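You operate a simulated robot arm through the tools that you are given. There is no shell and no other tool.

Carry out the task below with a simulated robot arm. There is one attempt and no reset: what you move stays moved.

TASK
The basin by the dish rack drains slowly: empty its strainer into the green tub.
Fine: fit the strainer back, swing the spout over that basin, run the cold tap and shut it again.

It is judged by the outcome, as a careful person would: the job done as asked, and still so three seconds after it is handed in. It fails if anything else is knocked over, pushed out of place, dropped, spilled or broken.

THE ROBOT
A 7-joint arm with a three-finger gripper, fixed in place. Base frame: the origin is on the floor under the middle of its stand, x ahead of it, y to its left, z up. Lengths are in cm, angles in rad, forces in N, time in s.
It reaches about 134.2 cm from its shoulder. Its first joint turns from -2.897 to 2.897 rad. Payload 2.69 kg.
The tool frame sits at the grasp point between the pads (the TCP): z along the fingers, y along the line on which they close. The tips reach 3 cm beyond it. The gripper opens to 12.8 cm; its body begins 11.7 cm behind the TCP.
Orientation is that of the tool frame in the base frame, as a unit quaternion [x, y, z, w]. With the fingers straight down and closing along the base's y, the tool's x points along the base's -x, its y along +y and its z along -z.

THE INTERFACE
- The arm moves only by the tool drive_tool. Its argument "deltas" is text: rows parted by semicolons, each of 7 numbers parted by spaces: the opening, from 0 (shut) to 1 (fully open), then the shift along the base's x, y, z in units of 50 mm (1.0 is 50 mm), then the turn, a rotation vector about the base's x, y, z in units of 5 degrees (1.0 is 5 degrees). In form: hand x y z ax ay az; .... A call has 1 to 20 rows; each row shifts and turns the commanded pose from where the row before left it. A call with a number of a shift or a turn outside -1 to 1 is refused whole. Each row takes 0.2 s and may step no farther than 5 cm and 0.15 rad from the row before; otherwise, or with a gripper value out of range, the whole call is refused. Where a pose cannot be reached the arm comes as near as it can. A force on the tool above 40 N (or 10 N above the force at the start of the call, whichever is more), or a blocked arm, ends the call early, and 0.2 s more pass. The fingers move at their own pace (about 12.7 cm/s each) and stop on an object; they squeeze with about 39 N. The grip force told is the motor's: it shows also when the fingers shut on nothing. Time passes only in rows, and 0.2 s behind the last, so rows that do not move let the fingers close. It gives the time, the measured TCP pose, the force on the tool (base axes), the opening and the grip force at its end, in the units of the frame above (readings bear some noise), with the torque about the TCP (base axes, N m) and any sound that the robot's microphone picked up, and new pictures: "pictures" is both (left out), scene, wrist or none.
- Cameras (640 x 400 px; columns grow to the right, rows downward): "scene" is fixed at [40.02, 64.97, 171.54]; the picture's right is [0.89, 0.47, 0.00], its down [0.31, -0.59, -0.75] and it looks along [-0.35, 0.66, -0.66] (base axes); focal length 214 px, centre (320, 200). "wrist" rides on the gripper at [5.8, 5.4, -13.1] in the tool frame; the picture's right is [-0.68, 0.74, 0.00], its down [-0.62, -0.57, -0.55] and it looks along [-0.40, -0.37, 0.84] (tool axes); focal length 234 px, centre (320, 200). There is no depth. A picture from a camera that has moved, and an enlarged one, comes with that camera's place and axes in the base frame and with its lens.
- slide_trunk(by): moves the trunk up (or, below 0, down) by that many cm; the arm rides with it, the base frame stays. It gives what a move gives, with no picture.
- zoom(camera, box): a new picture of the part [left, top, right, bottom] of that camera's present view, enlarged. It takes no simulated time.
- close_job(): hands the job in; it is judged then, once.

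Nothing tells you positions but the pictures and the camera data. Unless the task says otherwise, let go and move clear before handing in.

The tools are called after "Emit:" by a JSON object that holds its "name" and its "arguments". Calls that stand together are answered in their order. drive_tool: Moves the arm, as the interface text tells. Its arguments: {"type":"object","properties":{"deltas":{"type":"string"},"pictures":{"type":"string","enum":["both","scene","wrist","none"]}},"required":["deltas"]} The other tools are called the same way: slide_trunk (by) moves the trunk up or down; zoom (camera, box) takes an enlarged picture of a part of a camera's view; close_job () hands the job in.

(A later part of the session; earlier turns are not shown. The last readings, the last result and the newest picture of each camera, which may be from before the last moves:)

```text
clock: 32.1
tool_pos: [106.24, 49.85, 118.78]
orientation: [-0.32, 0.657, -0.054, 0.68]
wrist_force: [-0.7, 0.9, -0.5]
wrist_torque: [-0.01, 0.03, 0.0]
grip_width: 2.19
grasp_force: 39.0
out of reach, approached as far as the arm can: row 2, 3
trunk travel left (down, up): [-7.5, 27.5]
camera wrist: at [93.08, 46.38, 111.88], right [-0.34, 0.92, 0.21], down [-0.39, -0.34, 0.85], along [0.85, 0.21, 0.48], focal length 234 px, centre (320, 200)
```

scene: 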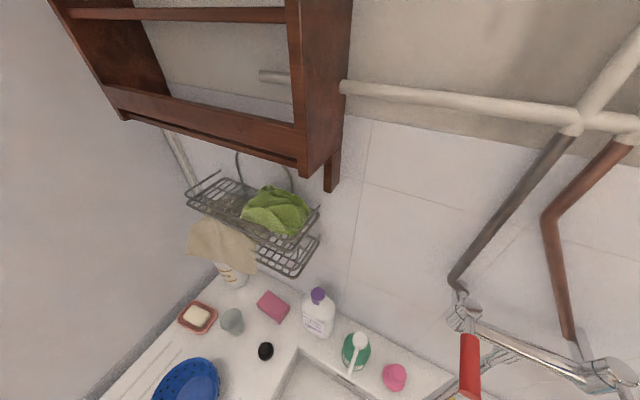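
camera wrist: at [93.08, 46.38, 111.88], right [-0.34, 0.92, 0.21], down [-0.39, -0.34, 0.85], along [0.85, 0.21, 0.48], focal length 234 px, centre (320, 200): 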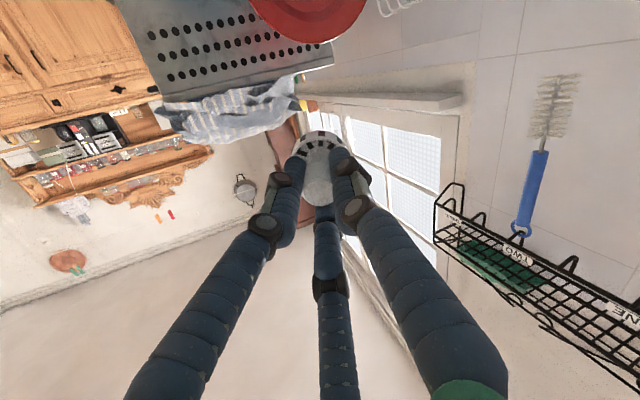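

Emit:
{"name": "zoom", "arguments": {"camera": "wrist", "box": [240, 110, 400, 210]}}

Emit:
{"name": "zoom", "arguments": {"camera": "wrist", "box": [160, 0, 480, 120]}}

```text
4.00 times, centred on (320, 160) of wrist
camera zoom: at [93.08, 46.38, 111.88], right [-0.34, 0.92, 0.21], down [-0.39, -0.34, 0.85], along [0.85, 0.21, 0.48], focal length 937 px, centre (320, 360)
```

zoom: 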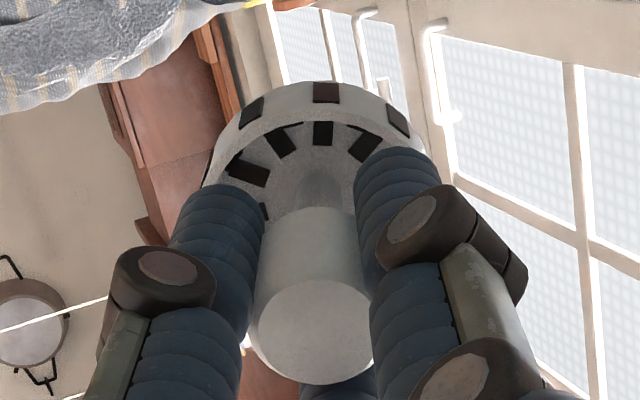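

```text
2.00 times, centred on (320, 60) of wrist
camera zoom: at [93.08, 46.38, 111.88], right [-0.34, 0.92, 0.21], down [-0.39, -0.34, 0.85], along [0.85, 0.21, 0.48], focal length 468 px, centre (320, 480)
```

zoom: 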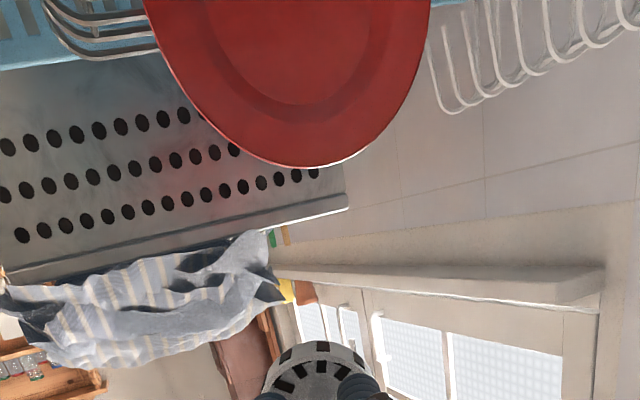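

The basket now looks empty in this view (tilt ≈86°), so the scraps have dropped out over the tub. I tip back somewhat to look into the tub and check the basket.

Emit:
{"name": "drive_tool", "arguments": {"deltas": "0 0 0 0 -0.42 0.907 0; 0 0 0 0 -0.42 0.907 0; 0 0 0 0 -0.42 0.907 0; 0 0 0 0 -0.42 0.907 0; 0 0 0 0 -0.42 0.907 0; 0 -0.3 0 0 -0.42 0.907 0; 0 -0.5 0 0 -0.42 0.907 0; 0 -0.5 0 0 -0.42 0.907 0; 0 -0.5 0 0 -0.42 0.907 0; 0 0 0 0 0 0 0"}}

Emit:
{"name": "zoom", "arguments": {"camera": "wrist", "box": [200, 0, 440, 210]}}

```text
clock: 34.3
tool_pos: [97.84, 49.65, 118.76]
orientation: [-0.424, 0.835, -0.045, 0.348]
wrist_force: [-0.2, 0.0, -0.3]
wrist_torque: [-0.01, 0.03, -0.01]
grip_width: 2.16
grasp_force: 38.7
out of reach, approached as far as the arm can: row 6
trunk travel left (down, up): [-7.5, 27.5]
camera wrist: at [83.89, 45.81, 123.45], right [-0.23, 0.97, 0.09], down [0.29, -0.03, 0.96], along [0.93, 0.25, -0.27], focal length 234 px, centre (320, 200)
```

scene: 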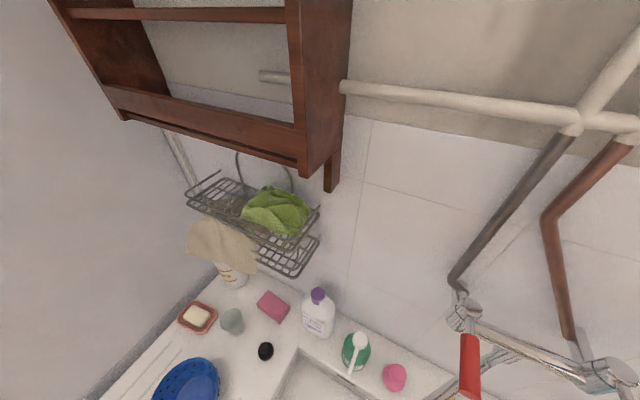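
wrist: 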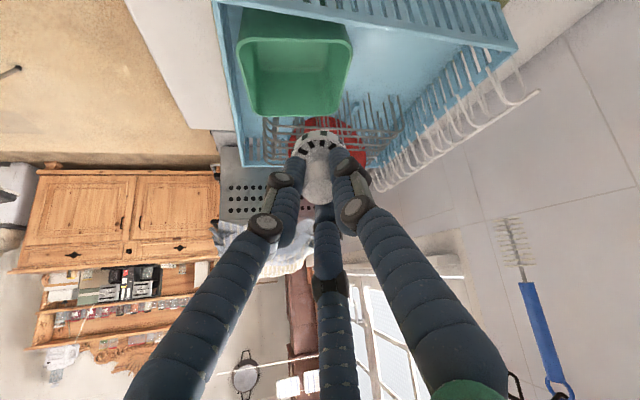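

```text
1.90 times, centred on (320, 105) of wrist
camera zoom: at [83.89, 45.81, 123.45], right [-0.23, 0.97, 0.09], down [0.29, -0.03, 0.96], along [0.93, 0.25, -0.27], focal length 446 px, centre (320, 381)
```

zoom: 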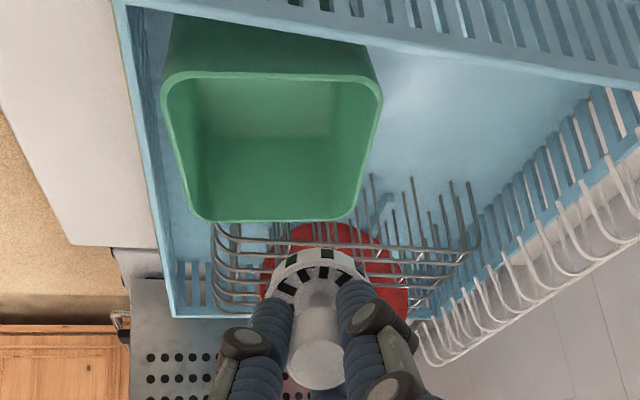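

Emit:
{"name": "zoom", "arguments": {"camera": "wrist", "box": [230, 0, 390, 100]}}

Emit:
{"name": "zoom", "arguments": {"camera": "wrist", "box": [200, 80, 440, 230]}}

```text
4.00 times, centred on (310, 50) of wrist
camera zoom: at [83.89, 45.81, 123.45], right [-0.23, 0.97, 0.09], down [0.29, -0.03, 0.96], along [0.93, 0.25, -0.27], focal length 937 px, centre (360, 800)
```

zoom: 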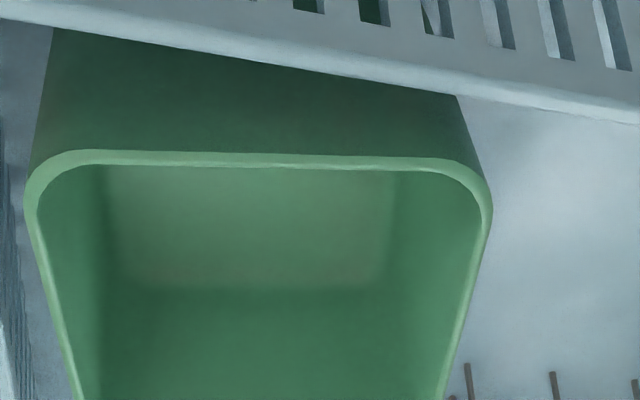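

```text
2.67 times, centred on (320, 155) of wrist
camera zoom: at [83.89, 45.81, 123.45], right [-0.23, 0.97, 0.09], down [0.29, -0.03, 0.96], along [0.93, 0.25, -0.27], focal length 624 px, centre (320, 320)
```

zoom: 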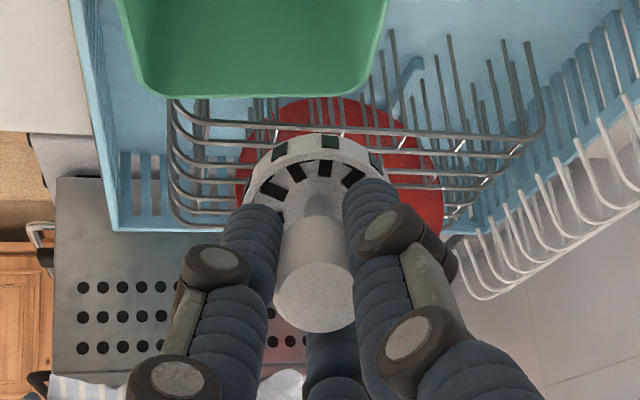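

No scraps show on the visible part of the tub floor, but its near part is hidden by the rim. I raise the trunk and tip the hand back to look into the tub from above.

Emit:
{"name": "slide_trunk", "arguments": {"by": 20}}

Emit:
{"name": "drive_tool", "arguments": {"deltas": "0 0 0 0.5 -0.42 0.907 0; 0 0 0 0.5 -0.42 0.907 0; 0 0 0 0.5 -0.42 0.907 0; 0 0 0 0 -0.42 0.907 0; 0 0 0 0 -0.42 0.907 0; 0 0 0 0 0 0 0"}}

Emit:
{"name": "zoom", "arguments": {"camera": "wrist", "box": [220, 30, 420, 155]}}

```text
clock: 36.4
tool_pos: [97.98, 49.67, 138.74]
orientation: [-0.424, 0.835, -0.045, 0.349]
wrist_force: [0.1, -0.8, -1.3]
wrist_torque: [0.04, 0.02, -0.02]
grip_width: 2.17
grasp_force: 38.7
trunk travel left (down, up): [-27.5, 7.5]
```

```text
clock: 37.8
tool_pos: [97.25, 49.25, 145.97]
orientation: [-0.455, 0.879, -0.037, 0.138]
wrist_force: [0.5, -0.1, -0.6]
wrist_torque: [-0.06, 0.03, 0.02]
grip_width: 2.16
grasp_force: 39.4
out of reach, approached as far as the arm can: row 5
trunk travel left (down, up): [-27.5, 7.5]
camera wrist: at [86.23, 46.81, 156.25], right [-0.21, 0.98, 0.0], down [0.63, 0.13, 0.76], along [0.75, 0.16, -0.65], focal length 234 px, centre (320, 200)
```

scene: 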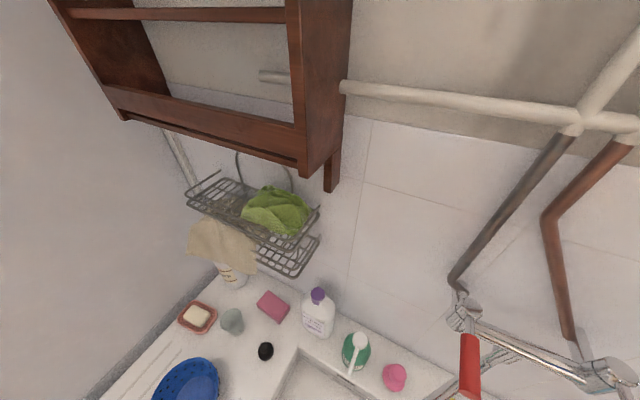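
wrist: 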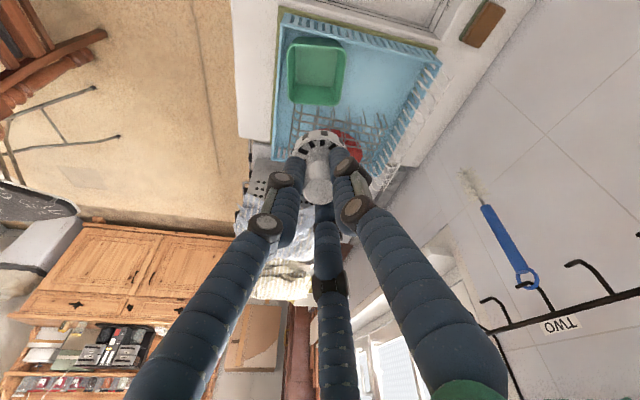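

```text
3.20 times, centred on (320, 92) of wrist
camera zoom: at [86.23, 46.81, 156.25], right [-0.21, 0.98, 0.0], down [0.63, 0.13, 0.76], along [0.75, 0.16, -0.65], focal length 749 px, centre (320, 544)
```

zoom: 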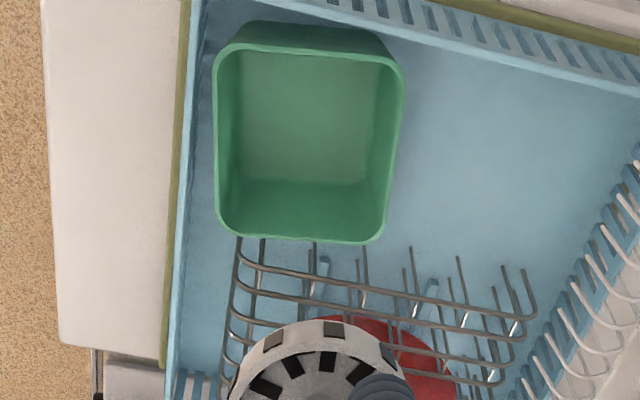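

The tub looks empty, and I no longer see the scraps in the basket from this side. I look harder at the basket, tub and surroundings before doing anything else.

Emit:
{"name": "zoom", "arguments": {"camera": "wrist", "box": [270, 110, 370, 210]}}

Emit:
{"name": "zoom", "arguments": {"camera": "wrist", "box": [270, 20, 366, 110]}}

Emit:
{"name": "zoom", "arguments": {"camera": "wrist", "box": [200, 0, 520, 200]}}

```text
4.00 times, centred on (320, 160) of wrist
camera zoom: at [86.23, 46.81, 156.25], right [-0.21, 0.98, 0.0], down [0.63, 0.13, 0.76], along [0.75, 0.16, -0.65], focal length 937 px, centre (320, 360)
```

zoom: 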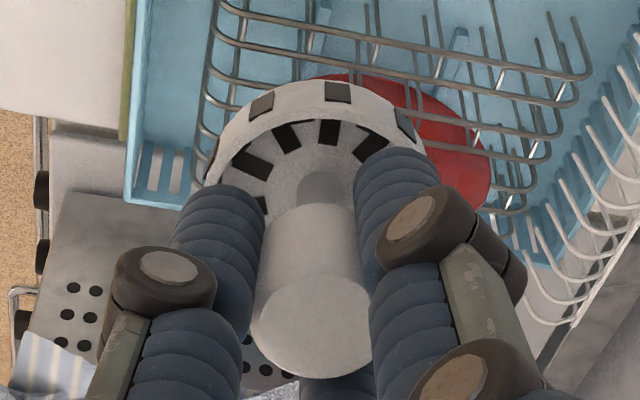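

```text
4.44 times, centred on (318, 65) of wrist
camera zoom: at [86.23, 46.81, 156.25], right [-0.21, 0.98, 0.0], down [0.63, 0.13, 0.76], along [0.75, 0.16, -0.65], focal length 1041 px, centre (329, 800)
```

zoom: 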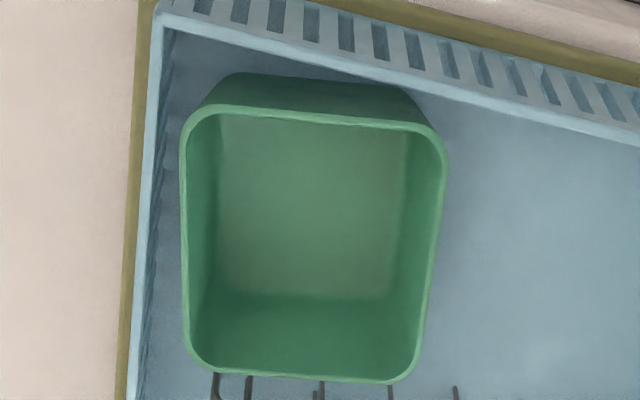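

```text
2.00 times, centred on (360, 100) of wrist
camera zoom: at [86.23, 46.81, 156.25], right [-0.21, 0.98, 0.0], down [0.63, 0.13, 0.76], along [0.75, 0.16, -0.65], focal length 468 px, centre (240, 400)
```

zoom: 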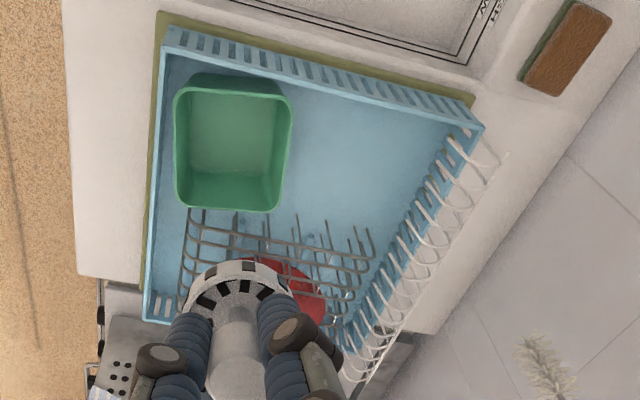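

The scraps are small (about 1.2 cm) and are probably still inside, hidden in the corner under the near rim – the basket never passed horizontal. Pitching is limited by the wrist, so I will tip sideways (rolling the forearm, hand pointing left) instead; first I go upright back over the basin and yaw.

Emit:
{"name": "drive_tool", "arguments": {"deltas": "0 -0.4 -0.1 -0.3 -0.177 0.806 0; 0 -0.4 -0.1 -0.3 -0.177 0.806 0; 0 -0.4 -0.1 -0.3 -0.177 0.806 0; 0 -0.4 -0.1 -0.3 -0.177 0.806 0; 0 -0.4 -0.1 -0.3 0 0 -1; 0 -0.4 -0.1 -0.3 0 0 -1; 0 -0.4 -0.1 -0.3 0 0 -1; 0 -0.4 -0.1 -0.3 0 0 -1; 0 -0.2 0 -0.3 0 0 -1; 0 0 0 -0.3 0 0 -1; 0 0 0 0 0 0 0"}}

Emit:
{"name": "zoom", "arguments": {"camera": "wrist", "box": [240, 100, 400, 200]}}

```text
clock: 40.2
tool_pos: [80.43, 45.29, 131.0]
orientation: [-0.213, 0.977, 0.001, -0.001]
wrist_force: [-0.2, 0.5, -0.1]
wrist_torque: [-0.02, 0.0, 0.0]
grip_width: 2.14
grasp_force: 38.9
trunk travel left (down, up): [-27.5, 7.5]
camera wrist: at [72.86, 47.64, 144.04], right [0.31, 0.95, 0.0], down [0.8, -0.26, 0.55], along [0.52, -0.17, -0.84], focal length 234 px, centre (320, 200)
```

scene: 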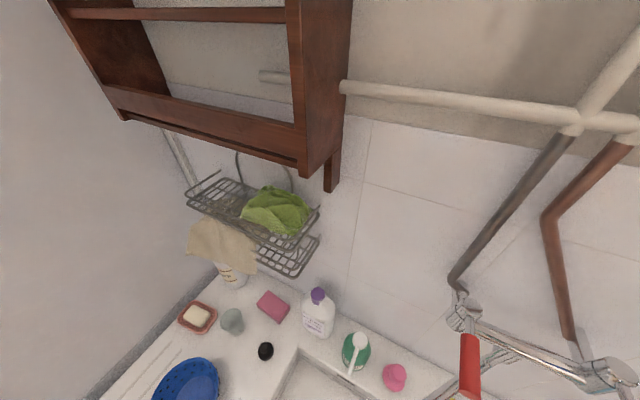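
wrist: 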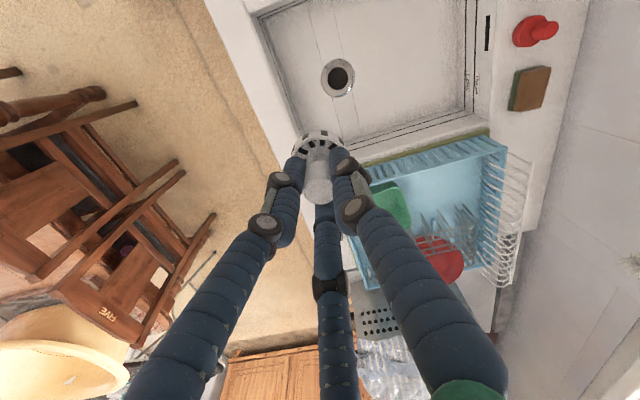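

```text
4.00 times, centred on (320, 150) of wrist
camera zoom: at [72.86, 47.64, 144.04], right [0.31, 0.95, 0.0], down [0.8, -0.26, 0.55], along [0.52, -0.17, -0.84], focal length 937 px, centre (320, 400)
```

zoom: 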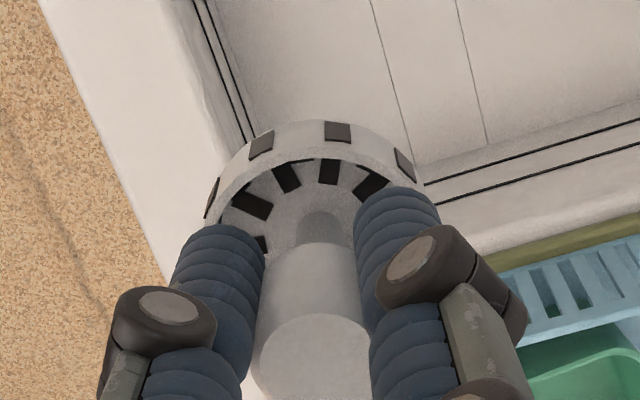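

The basin and drain look clear, and I keep going with the sideways tip: rolling about the outward axis so the hand points left toward the wall, still above the basin for now.

Emit:
{"name": "drive_tool", "arguments": {"deltas": "0 0 0 0 0.907 0.42 0; 0 0 0 0 0.907 0.42 0; 0 0 0 0 0.907 0.42 0; 0 0 0 0 0.907 0.42 0; 0 0 0 0 0.907 0.42 0; 0 0 0 0 0.907 0.42 0; 0 0 0 0 0.907 0.42 0; 0 0 0 0 0.907 0.42 0; 0 0 0 0 0 0 0"}}

Emit:
{"name": "zoom", "arguments": {"camera": "wrist", "box": [240, 100, 400, 200]}}

```text
clock: 42.2
tool_pos: [80.36, 45.25, 131.02]
orientation: [-0.2, 0.917, 0.336, -0.075]
wrist_force: [0.1, 0.1, -0.5]
wrist_torque: [0.0, 0.01, -0.02]
grip_width: 2.17
grasp_force: 39.4
trunk travel left (down, up): [-27.5, 7.5]
camera wrist: at [76.88, 38.83, 144.5], right [0.38, 0.79, 0.47], down [0.89, -0.46, 0.05], along [0.26, 0.4, -0.88], focal length 234 px, centre (320, 200)
```

scene: 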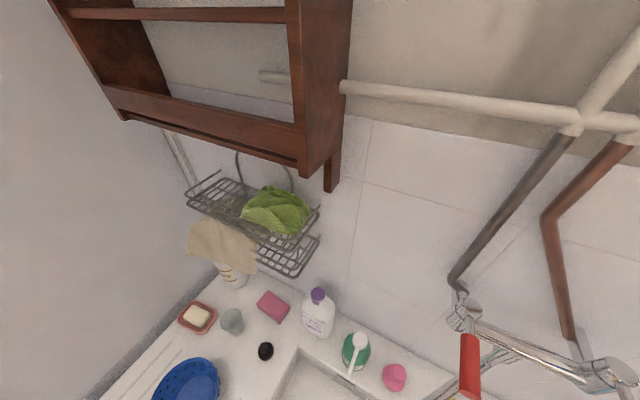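
wrist: 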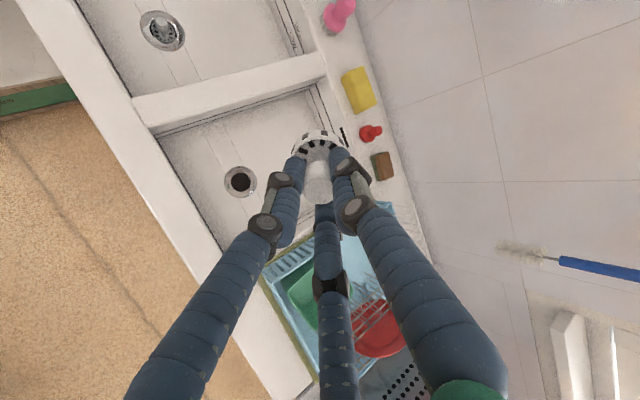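

```text
4.00 times, centred on (320, 150) of wrist
camera zoom: at [76.88, 38.83, 144.5], right [0.38, 0.79, 0.47], down [0.89, -0.46, 0.05], along [0.26, 0.4, -0.88], focal length 937 px, centre (320, 400)
```

zoom: 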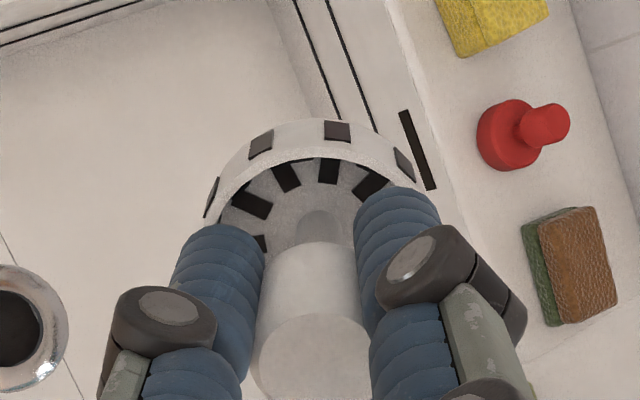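

Emit:
{"name": "drive_tool", "arguments": {"deltas": "0 0 0 0 0.907 0.42 0; 0 0 0 0 0.907 0.42 0; 0 0 0 0 0.907 0.42 0; 0 0 0 0 0.907 0.42 0; 0 0 0 0 0.907 0.42 0; 0 0 0 0 0.907 0.42 0; 0 0 0 0 0.907 0.42 0; 0 0 0 0 0 0 0"}}

Emit:
{"name": "zoom", "arguments": {"camera": "wrist", "box": [240, 100, 400, 200]}}

```text
clock: 44.0
tool_pos: [80.32, 45.27, 131.13]
orientation: [-0.169, 0.774, 0.596, -0.132]
wrist_force: [0.9, 0.0, -0.9]
wrist_torque: [0.01, -0.01, 0.02]
grip_width: 2.17
grasp_force: 39.8
trunk travel left (down, up): [-27.5, 7.5]
camera wrist: at [79.84, 32.51, 139.59], right [0.54, 0.46, 0.71], down [0.84, -0.35, -0.41], along [0.07, 0.82, -0.57], focal length 234 px, centre (320, 200)
```

scene: 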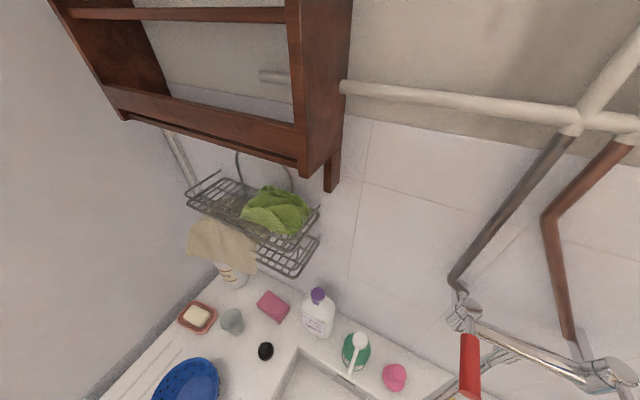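
wrist: 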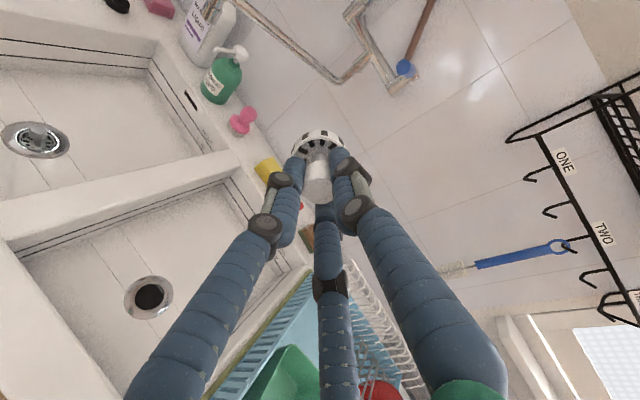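

```text
4.00 times, centred on (320, 150) of wrist
camera zoom: at [79.84, 32.51, 139.59], right [0.54, 0.46, 0.71], down [0.84, -0.35, -0.41], along [0.07, 0.82, -0.57], focal length 937 px, centre (320, 400)
```

zoom: 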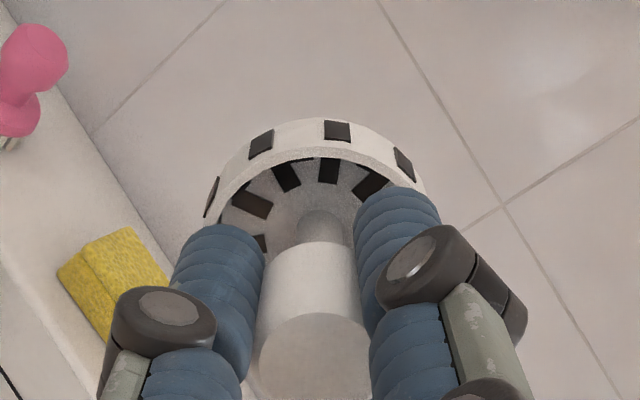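

Rolling sideways works freely to 75°. I now swing the hand's heading (pointing more toward +y) and carry it over the tub before tipping past horizontal.

Emit:
{"name": "drive_tool", "arguments": {"deltas": "0 0 0 0 0 0 -1; 0 0.2 0 0 0 0 -1; 0 0.4 0 0 0 0 -1; 0 0.5 0 0 0 0 -1; 0 0.5 0.1 0 0 0 -1; 0 0.5 0.1 0 0 0 -1; 0 0.5 0.1 0 0 0 -1; 0 0.5 0.1 0 0 0 -1; 0 0.5 0.1 0 0 0 0; 0 0.5 0.1 -0.2 0 0 0; 0 0.5 0.1 -0.3 0 0 0; 0 0.4 0.1 -0.3 0 0 0; 0 0.3 0 -0.3 0 0 0; 0 0.14 0 -0.3 0 0 0; 0 0 0 0 0 0 0"}}

```text
clock: 47.2
tool_pos: [107.44, 49.39, 123.97]
orientation: [0.106, 0.785, 0.605, 0.079]
wrist_force: [-0.2, 0.4, 0.5]
wrist_torque: [0.01, 0.0, 0.03]
grip_width: 2.18
grasp_force: 39.5
trunk travel left (down, up): [-27.5, 7.5]
camera wrist: at [98.95, 39.97, 132.53], right [0.7, 0.01, 0.71], down [0.42, -0.81, -0.41], along [0.57, 0.58, -0.57], focal length 234 px, centre (320, 200)
```

scene: 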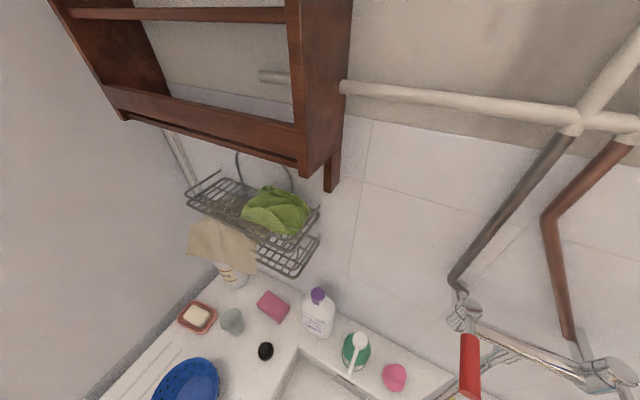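
wrist: 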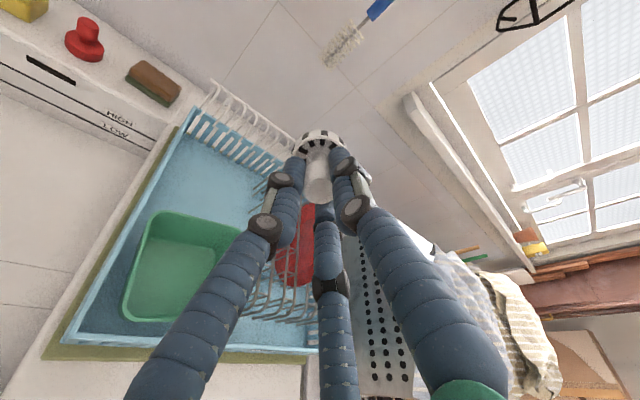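

The hand is now over the tub without reach trouble, and I can see the tub floor directly (empty). I tip upward past horizontal in steps, watching.

Emit:
{"name": "drive_tool", "arguments": {"deltas": "0 0 -0.1 -0.2 0.966 -0.259 0; 0 0 -0.1 -0.2 0.966 -0.259 0; 0 0 0 0 0.966 -0.259 0; 0 0 0 0 0.966 -0.259 0; 0 0 0 0 0.966 -0.259 0; 0 0 0 0 0.966 -0.259 0; 0 0 0 0 0 0 0", "pictures": "wrist"}}

Emit:
{"name": "zoom", "arguments": {"camera": "wrist", "box": [240, 100, 400, 200]}}

```text
clock: 48.8
tool_pos: [107.46, 48.33, 121.94]
orientation: [0.082, 0.602, 0.788, 0.104]
wrist_force: [0.4, 0.5, 0.0]
wrist_torque: [-0.01, -0.01, 0.03]
grip_width: 2.16
grasp_force: 39.3
trunk travel left (down, up): [-27.5, 7.5]
camera wrist: at [98.27, 36.2, 123.74], right [0.61, -0.36, 0.71], down [0.49, -0.53, -0.69], along [0.62, 0.77, -0.14], focal length 234 px, centre (320, 200)
```

wrist: 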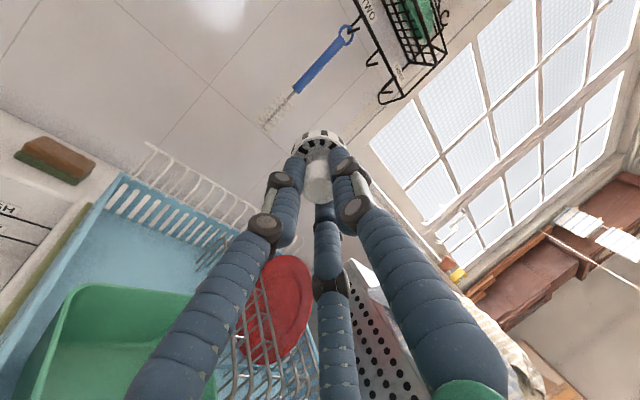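

```text
4.00 times, centred on (320, 150) of wrist
camera zoom: at [98.27, 36.2, 123.74], right [0.61, -0.36, 0.71], down [0.49, -0.53, -0.69], along [0.62, 0.77, -0.14], focal length 937 px, centre (320, 400)
```

zoom: 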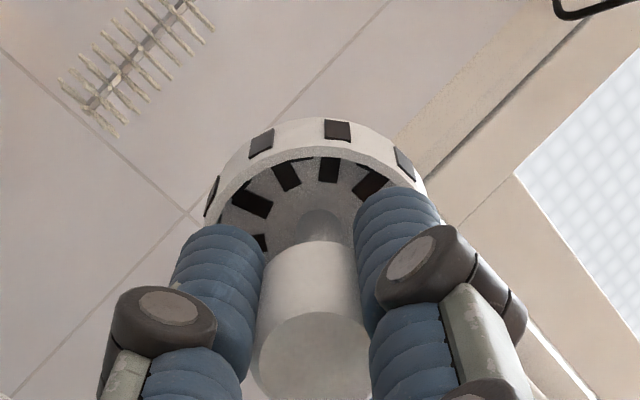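

Emit:
{"name": "drive_tool", "arguments": {"deltas": "0 0 0 0 0.966 -0.259 0; 0 0 0 0 0.966 -0.259 0; 0 0 0 0 0.966 -0.259 0; 0 0 0 0 0 0 0; 0 0 0 0 0 0 0", "pictures": "wrist"}}

Emit:
{"name": "zoom", "arguments": {"camera": "wrist", "box": [0, 250, 240, 400]}}

```text
clock: 50.0
tool_pos: [107.58, 48.27, 122.05]
orientation: [0.067, 0.495, 0.859, 0.112]
wrist_force: [0.3, 0.9, -0.3]
wrist_torque: [-0.03, 0.04, -0.01]
grip_width: 2.15
grasp_force: 39.3
trunk travel left (down, up): [-27.5, 7.5]
camera wrist: at [98.25, 36.18, 120.13], right [0.56, -0.53, 0.63], down [0.54, -0.34, -0.77], along [0.63, 0.77, 0.1], focal length 234 px, centre (320, 200)
```

wrist: 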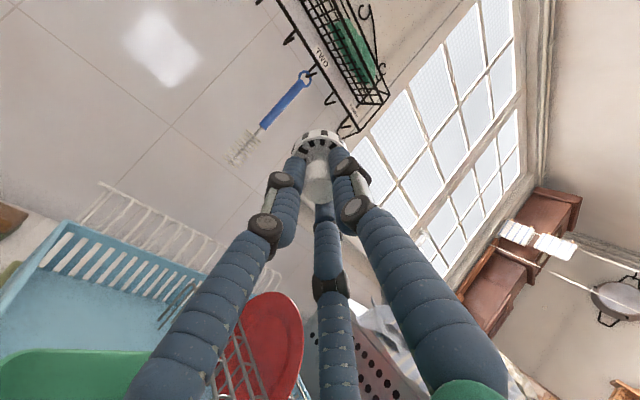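

```text
2.67 times, centred on (120, 325) of wrist
camera zoom: at [98.25, 36.18, 120.13], right [0.56, -0.53, 0.63], down [0.54, -0.34, -0.77], along [0.63, 0.77, 0.1], focal length 624 px, centre (853, -133)
```

zoom: 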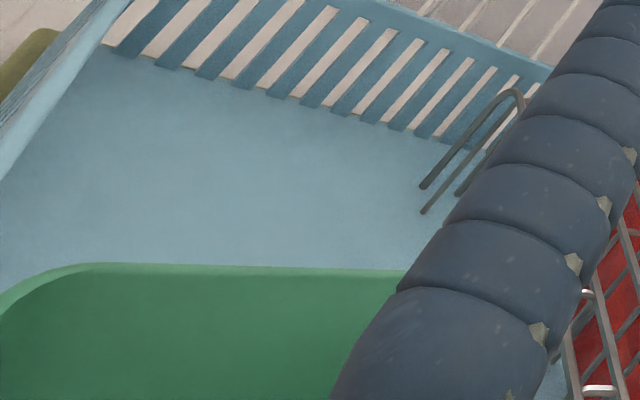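

Emit:
{"name": "drive_tool", "arguments": {"deltas": "0 0 0 0 0.966 -0.259 0; 0 0 0 0 0.966 -0.259 0; 0 0 0 0 0.966 -0.259 0; 0 0 0 0 0 0 0; 0 0 0 0 0 0 0; 0 0 0 0 0 0 0", "pictures": "wrist"}}

Emit:
{"name": "zoom", "arguments": {"camera": "wrist", "box": [240, 100, 400, 200]}}

```text
clock: 51.4
tool_pos: [106.28, 47.73, 122.58]
orientation: [0.052, 0.378, 0.917, 0.119]
wrist_force: [-0.4, -0.3, 0.6]
wrist_torque: [-0.12, 0.08, -0.06]
grip_width: 2.13
grasp_force: 39.1
out of reach, approached as far as the arm can: row 3
trunk travel left (down, up): [-27.5, 7.5]
camera wrist: at [97.24, 36.58, 117.11], right [0.52, -0.68, 0.52], down [0.6, -0.14, -0.79], along [0.61, 0.72, 0.33], focal length 234 px, centre (320, 200)
```

wrist: 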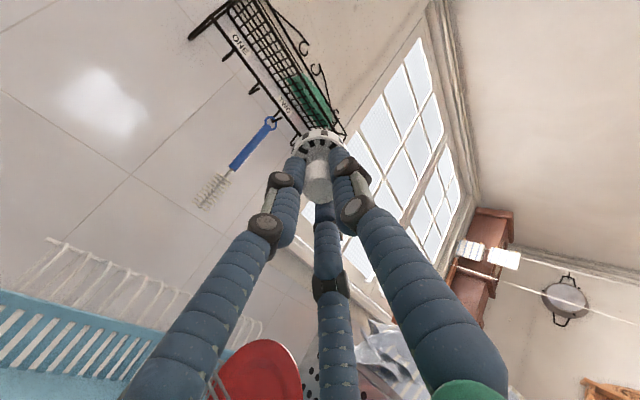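

```text
4.00 times, centred on (320, 150) of wrist
camera zoom: at [97.24, 36.58, 117.11], right [0.52, -0.68, 0.52], down [0.6, -0.14, -0.79], along [0.61, 0.72, 0.33], focal length 937 px, centre (320, 400)
```

zoom: 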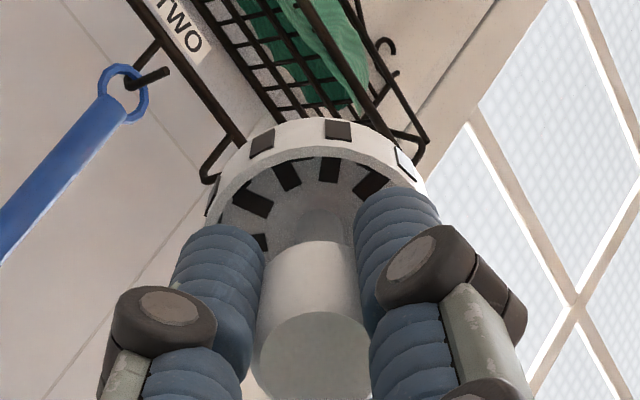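

Now inverted to about 135°. I shake it gently, then tip back a little to look at the tub floor.

Emit:
{"name": "drive_tool", "arguments": {"deltas": "0 0.1 0 -0.1 0 0 0; 0 -0.1 0 0.1 0 0 0; 0 0.1 0 -0.1 0 0 0; 0 -0.1 0 0.1 0 0 0; 0 0 0 0 0 0 0; 0 0 0 0 -0.966 0.259 0; 0 0 0 0 -0.966 0.259 0; 0 0 0 0 -0.966 0.259 0; 0 0 0 0 -0.966 0.259 0; 0 0 0 0 -0.966 0.259 0; 0 0 0 0 -0.966 0.259 0; 0 0 0 0 -0.966 0.259 0; 0 0 0 0 -0.966 0.259 0; 0 0 0 0 -0.966 0.259 0; 0 0 0 0 -0.966 0.259 0; 0 0 0 0 -0.966 0.259 0; 0 0 0 0 -0.966 0.259 0; 0 0 0 0 0 0 0", "pictures": "wrist"}}

Emit:
{"name": "zoom", "arguments": {"camera": "wrist", "box": [80, 180, 320, 360]}}

```text
clock: 55.2
tool_pos: [105.77, 47.83, 123.05]
orientation: [0.106, 0.786, 0.604, 0.079]
wrist_force: [0.0, -0.4, -0.8]
wrist_torque: [-0.05, -0.01, 0.0]
grip_width: 2.15
grasp_force: 38.9
out of reach, approached as far as the arm can: row 1
trunk travel left (down, up): [-27.5, 7.5]
camera wrist: at [97.22, 38.36, 131.62], right [0.7, 0.01, 0.71], down [0.42, -0.81, -0.41], along [0.57, 0.58, -0.58], focal length 234 px, centre (320, 200)
```

wrist: 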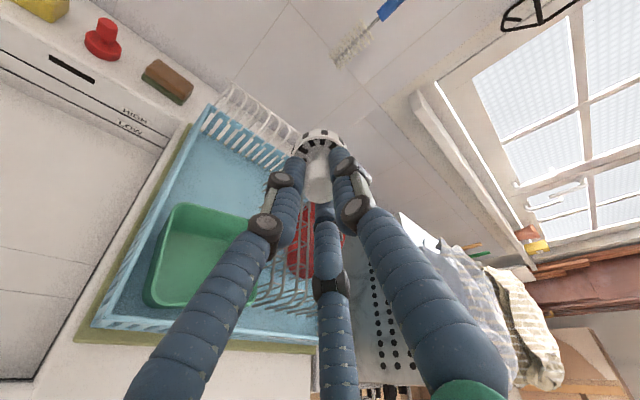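

```text
2.22 times, centred on (200, 270) of wrist
camera zoom: at [97.22, 38.36, 131.62], right [0.7, 0.01, 0.71], down [0.42, -0.81, -0.41], along [0.57, 0.58, -0.58], focal length 520 px, centre (587, 44)
```

zoom: 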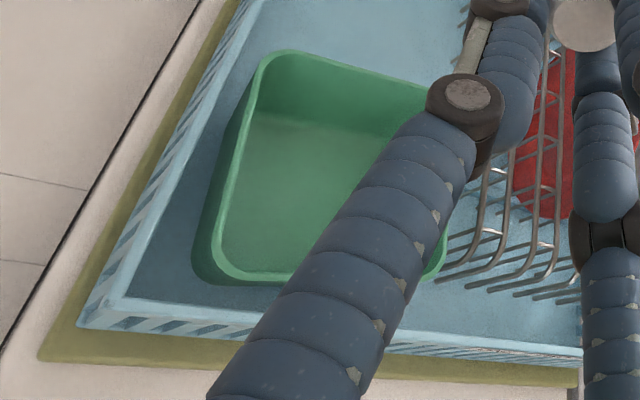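

The left part of the tub floor is empty, but a finger hides the right part. I raise the hand to uncover it.

Emit:
{"name": "drive_tool", "arguments": {"deltas": "0 0 0 0.5 0 0 0; 0 0 0 0.5 0 0 0; 0 0 0 0.5 0 0 0; 0 0 0 0.5 0 0 0; 0 0 0 0.5 0 0 0; 0 0 0 0 0 0 0", "pictures": "wrist"}}

Emit:
{"name": "zoom", "arguments": {"camera": "wrist", "box": [80, 180, 320, 360]}}

```text
clock: 56.6
tool_pos: [105.65, 47.72, 135.63]
orientation: [0.106, 0.786, 0.604, 0.079]
wrist_force: [0.0, -0.4, -0.4]
wrist_torque: [0.0, 0.02, 0.0]
grip_width: 2.17
grasp_force: 38.8
trunk travel left (down, up): [-27.5, 7.5]
camera wrist: at [97.17, 38.28, 144.17], right [0.7, 0.01, 0.71], down [0.42, -0.81, -0.41], along [0.57, 0.58, -0.58], focal length 234 px, centre (320, 200)
```

wrist: 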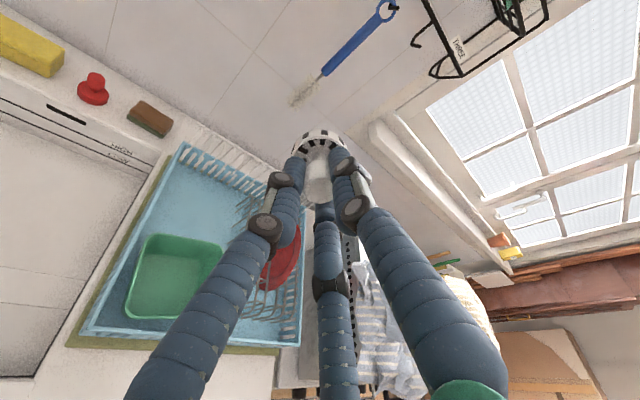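

```text
2.22 times, centred on (200, 270) of wrist
camera zoom: at [97.17, 38.28, 144.17], right [0.7, 0.01, 0.71], down [0.42, -0.81, -0.41], along [0.57, 0.58, -0.58], focal length 520 px, centre (587, 44)
```

zoom: 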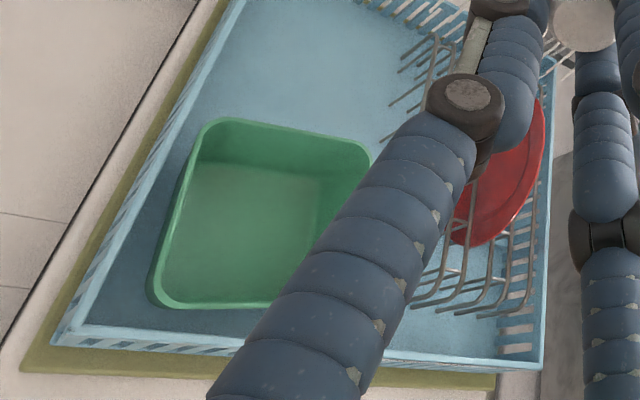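

Emit:
{"name": "drive_tool", "arguments": {"deltas": "0 0 0 0 0 0 -1; 0 0 0 0 0 0 -1; 0 0 0 0 0 0 -1; 0 0 0 0 0 0 -1; 0 0 0 0 0 0 0", "pictures": "wrist"}}

Emit:
{"name": "zoom", "arguments": {"camera": "wrist", "box": [60, 160, 320, 400]}}

Emit:
{"name": "zoom", "arguments": {"camera": "wrist", "box": [240, 110, 400, 210]}}

```text
clock: 57.8
tool_pos: [105.7, 47.75, 135.54]
orientation: [0.24, 0.755, 0.581, 0.184]
wrist_force: [-0.4, -0.4, -0.1]
wrist_torque: [-0.07, -0.01, -0.05]
grip_width: 2.16
grasp_force: 39.4
trunk travel left (down, up): [-27.5, 7.5]
camera wrist: at [94.55, 41.84, 144.1], right [0.66, -0.24, 0.71], down [0.11, -0.91, -0.41], along [0.74, 0.35, -0.58], focal length 234 px, centre (320, 200)
```

wrist: 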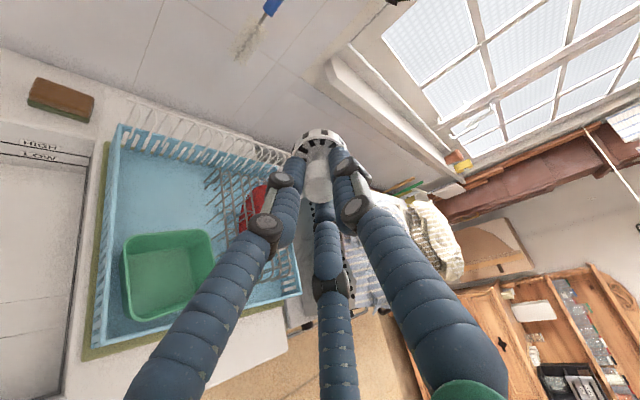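

```text
1.67 times, centred on (190, 280) of wrist
camera zoom: at [94.55, 41.84, 144.1], right [0.66, -0.24, 0.71], down [0.11, -0.91, -0.41], along [0.74, 0.35, -0.58], focal length 390 px, centre (537, 67)
```

zoom: 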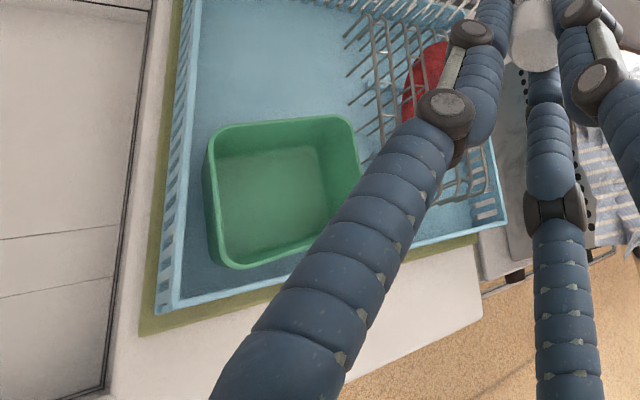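

```text
4.00 times, centred on (320, 160) of wrist
camera zoom: at [94.55, 41.84, 144.1], right [0.66, -0.24, 0.71], down [0.11, -0.91, -0.41], along [0.74, 0.35, -0.58], focal length 937 px, centre (320, 360)
```

zoom: 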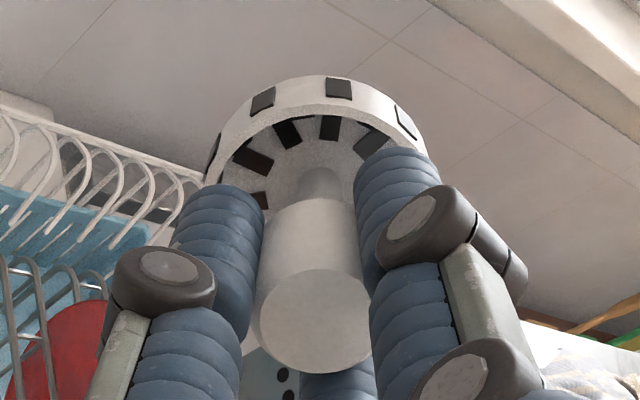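

Neither the tub nor the visible half of the basket shows any scraps, so I need to find where they went. I return the hand to vertical above the basin and survey the area.

Emit:
{"name": "drive_tool", "arguments": {"deltas": "0 -0.3 0 0 -0.819 0.574 0; 0 -0.3 0 0 -0.819 0.574 0; 0 -0.3 0 0 -0.819 0.574 0; 0 -0.3 0 0 -0.819 0.574 0; 0 -0.3 0 0 -0.819 0.574 0; 0 -0.3 0 0 -0.819 0.574 0; 0 -0.3 0 0 -0.819 0.574 0; 0 -0.3 0 0.1 -0.819 0.574 0; 0 -0.2 0 0.2 -0.819 0.574 0; 0 -0.2 0 0.2 -0.819 0.574 0; 0 -0.2 0 0.2 -0.819 0.574 0; 0 0 0 0.2 -0.819 0.574 0; 0 0 0 0.2 -0.819 0.574 0; 0 0 0 0.2 -0.819 0.574 0; 0 0 0 0.2 -0.819 0.574 0; 0 0 0 0 0 0 0", "pictures": "wrist"}}

Emit:
{"name": "zoom", "arguments": {"camera": "wrist", "box": [220, 0, 540, 200]}}

Emit:
{"name": "zoom", "arguments": {"camera": "wrist", "box": [240, 100, 400, 200]}}

```text
clock: 61.2
tool_pos: [90.3, 47.5, 142.68]
orientation: [0.303, 0.953, 0.0, 0.001]
wrist_force: [0.7, -0.1, -0.1]
wrist_torque: [-0.05, 0.05, -0.05]
grip_width: 2.17
grasp_force: 38.9
out of reach, approached as far as the arm can: row 15
trunk travel left (down, up): [-27.5, 7.5]
camera wrist: at [88.55, 55.15, 155.81], right [0.98, 0.21, 0.0], down [0.18, -0.82, 0.55], along [0.12, -0.54, -0.84], focal length 234 px, centre (320, 200)
```

wrist: 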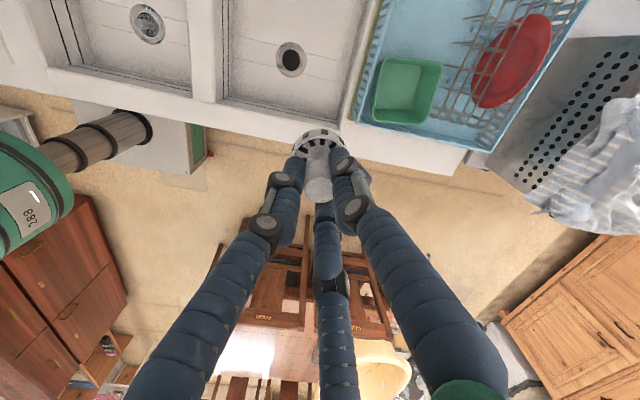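

```text
2.00 times, centred on (380, 100) of wrist
camera zoom: at [88.55, 55.15, 155.81], right [0.98, 0.21, 0.0], down [0.18, -0.82, 0.55], along [0.12, -0.54, -0.84], focal length 468 px, centre (200, 400)
```

zoom: 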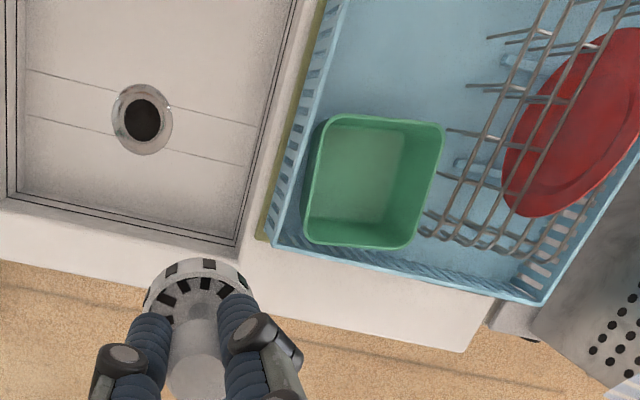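

```text
4.00 times, centred on (320, 150) of wrist
camera zoom: at [88.55, 55.15, 155.81], right [0.98, 0.21, 0.0], down [0.18, -0.82, 0.55], along [0.12, -0.54, -0.84], focal length 937 px, centre (320, 400)
```

zoom: 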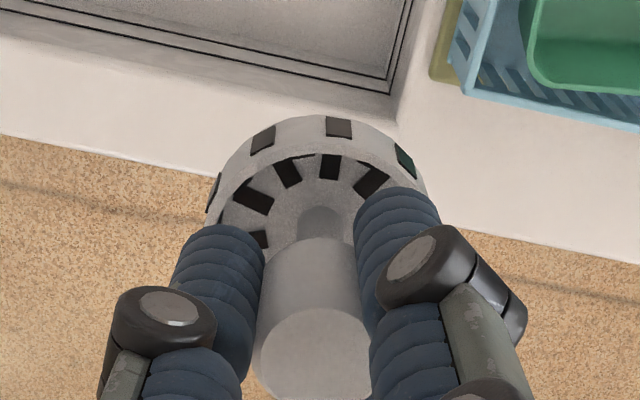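

Emit:
{"name": "zoom", "arguments": {"camera": "wrist", "box": [340, 30, 500, 130]}}

Emit:
{"name": "zoom", "arguments": {"camera": "wrist", "box": [400, 0, 640, 150]}}

Emit:
{"name": "zoom", "arguments": {"camera": "wrist", "box": [360, 130, 600, 280]}}

Emit:
{"name": "zoom", "arguments": {"camera": "wrist", "box": [60, 80, 300, 230]}}

Emit:
{"name": "zoom", "arguments": {"camera": "wrist", "box": [180, 0, 380, 125]}}

```text
4.00 times, centred on (420, 80) of wrist
camera zoom: at [88.55, 55.15, 155.81], right [0.98, 0.21, 0.0], down [0.18, -0.82, 0.55], along [0.12, -0.54, -0.84], focal length 937 px, centre (-80, 680)
```

zoom: 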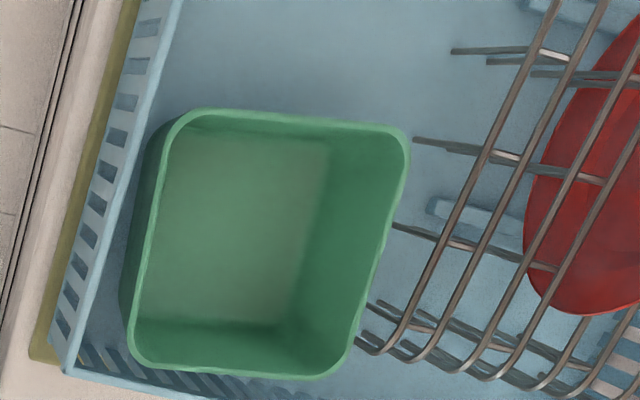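

```text
2.67 times, centred on (520, 75) of wrist
camera zoom: at [88.55, 55.15, 155.81], right [0.98, 0.21, 0.0], down [0.18, -0.82, 0.55], along [0.12, -0.54, -0.84], focal length 624 px, centre (-213, 533)
```

zoom: 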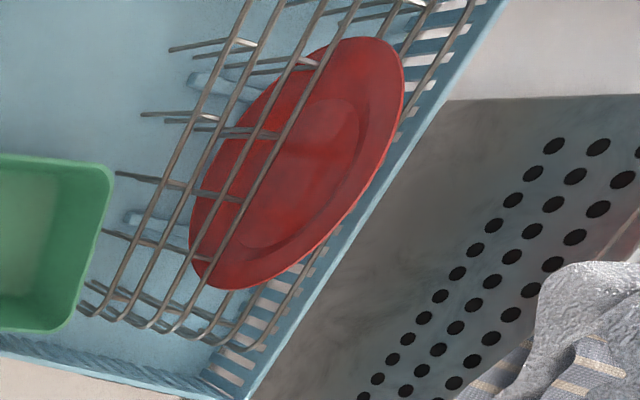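

```text
2.67 times, centred on (480, 205) of wrist
camera zoom: at [88.55, 55.15, 155.81], right [0.98, 0.21, 0.0], down [0.18, -0.82, 0.55], along [0.12, -0.54, -0.84], focal length 624 px, centre (-107, 187)
```

zoom: 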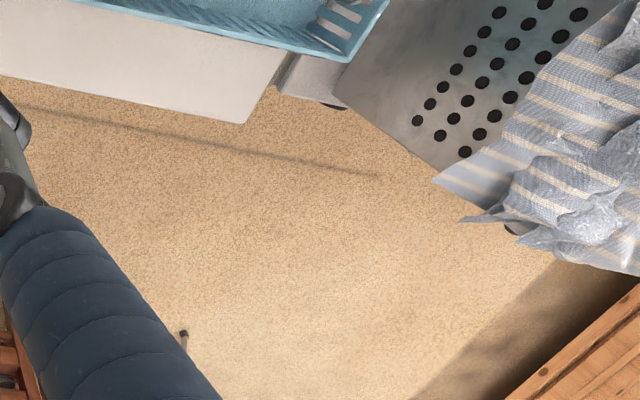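

```text
2.67 times, centred on (180, 155) of wrist
camera zoom: at [88.55, 55.15, 155.81], right [0.98, 0.21, 0.0], down [0.18, -0.82, 0.55], along [0.12, -0.54, -0.84], focal length 624 px, centre (693, 320)
```

zoom: 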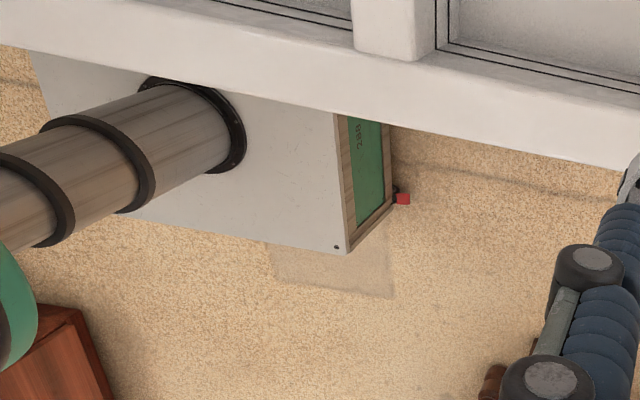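

```text
3.20 times, centred on (280, 62) of wrist
camera zoom: at [88.55, 55.15, 155.81], right [0.98, 0.21, 0.0], down [0.18, -0.82, 0.55], along [0.12, -0.54, -0.84], focal length 749 px, centre (448, 640)
```

zoom: 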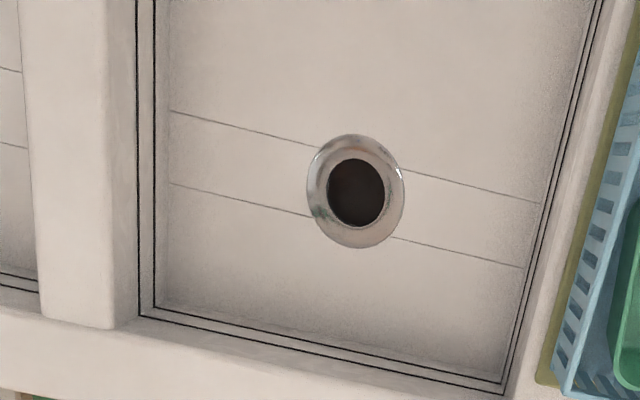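

I see no scraps on the rack, counter, floor, basin or tub; they sat rigidly in the basket until ~75° and disappeared above the tub at ~86°. I can only see the basket's far side by letting go, so I bring the strainer back over the drain (near (81, 49.8)) and turn the hand to its original yaw.

Emit:
{"name": "drive_tool", "arguments": {"deltas": "0 -0.094 0.022 -0.34 0 0 1; 0 -0.094 0.022 -0.34 0 0 1; 0 -0.094 0.022 -0.34 0 0 1; 0 -0.094 0.022 -0.34 0 0 1; 0 -0.094 0.022 -0.34 0 0 1; 0 -0.094 0.022 -0.34 0 0 1; 0 -0.094 0.022 -0.34 0 0 1; 0 -0.094 0.022 -0.34 0 0 1; 0 -0.094 0.022 -0.34 0 0 1; 0 -0.094 0.022 -0.34 0 0 1; 0 -0.094 0.022 -0.34 0 0 1; 0 -0.094 0.022 -0.34 0 0 1; 0 -0.094 0.022 -0.34 0 0 1; 0 -0.094 0.022 -0.34 0 0 1; 0 -0.094 0.022 -0.34 0 0 1; 0 -0.094 0.022 -0.34 0 0 1; 0 -0.094 0.022 -0.34 0 0 1; 0 -0.094 0.022 -0.34 0 0 1; 0 -0.094 0.022 -0.34 0 0 1; 0 -0.094 0.022 -0.34 0 0 1", "pictures": "wrist"}}

```text
clock: 65.4
tool_pos: [80.88, 49.54, 108.91]
orientation: [-0.536, 0.844, 0.002, 0.0]
wrist_force: [0.2, -0.4, -0.7]
wrist_torque: [0.01, 0.01, 0.0]
grip_width: 2.13
grasp_force: 39.2
trunk travel left (down, up): [-27.5, 7.5]
camera wrist: at [73.58, 46.54, 122.0], right [-0.38, 0.93, 0.0], down [0.77, 0.32, 0.55], along [0.51, 0.21, -0.84], focal length 234 px, centre (320, 200)
```

wrist: 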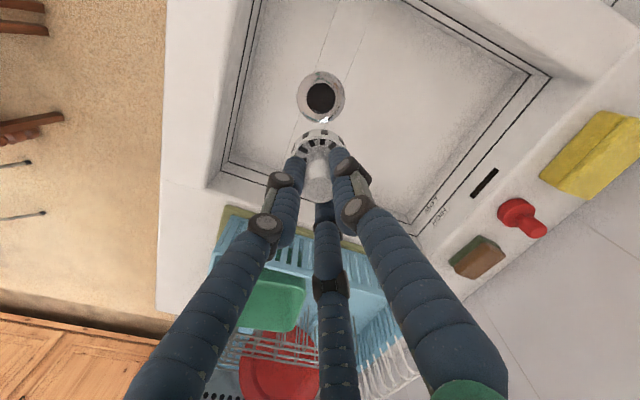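

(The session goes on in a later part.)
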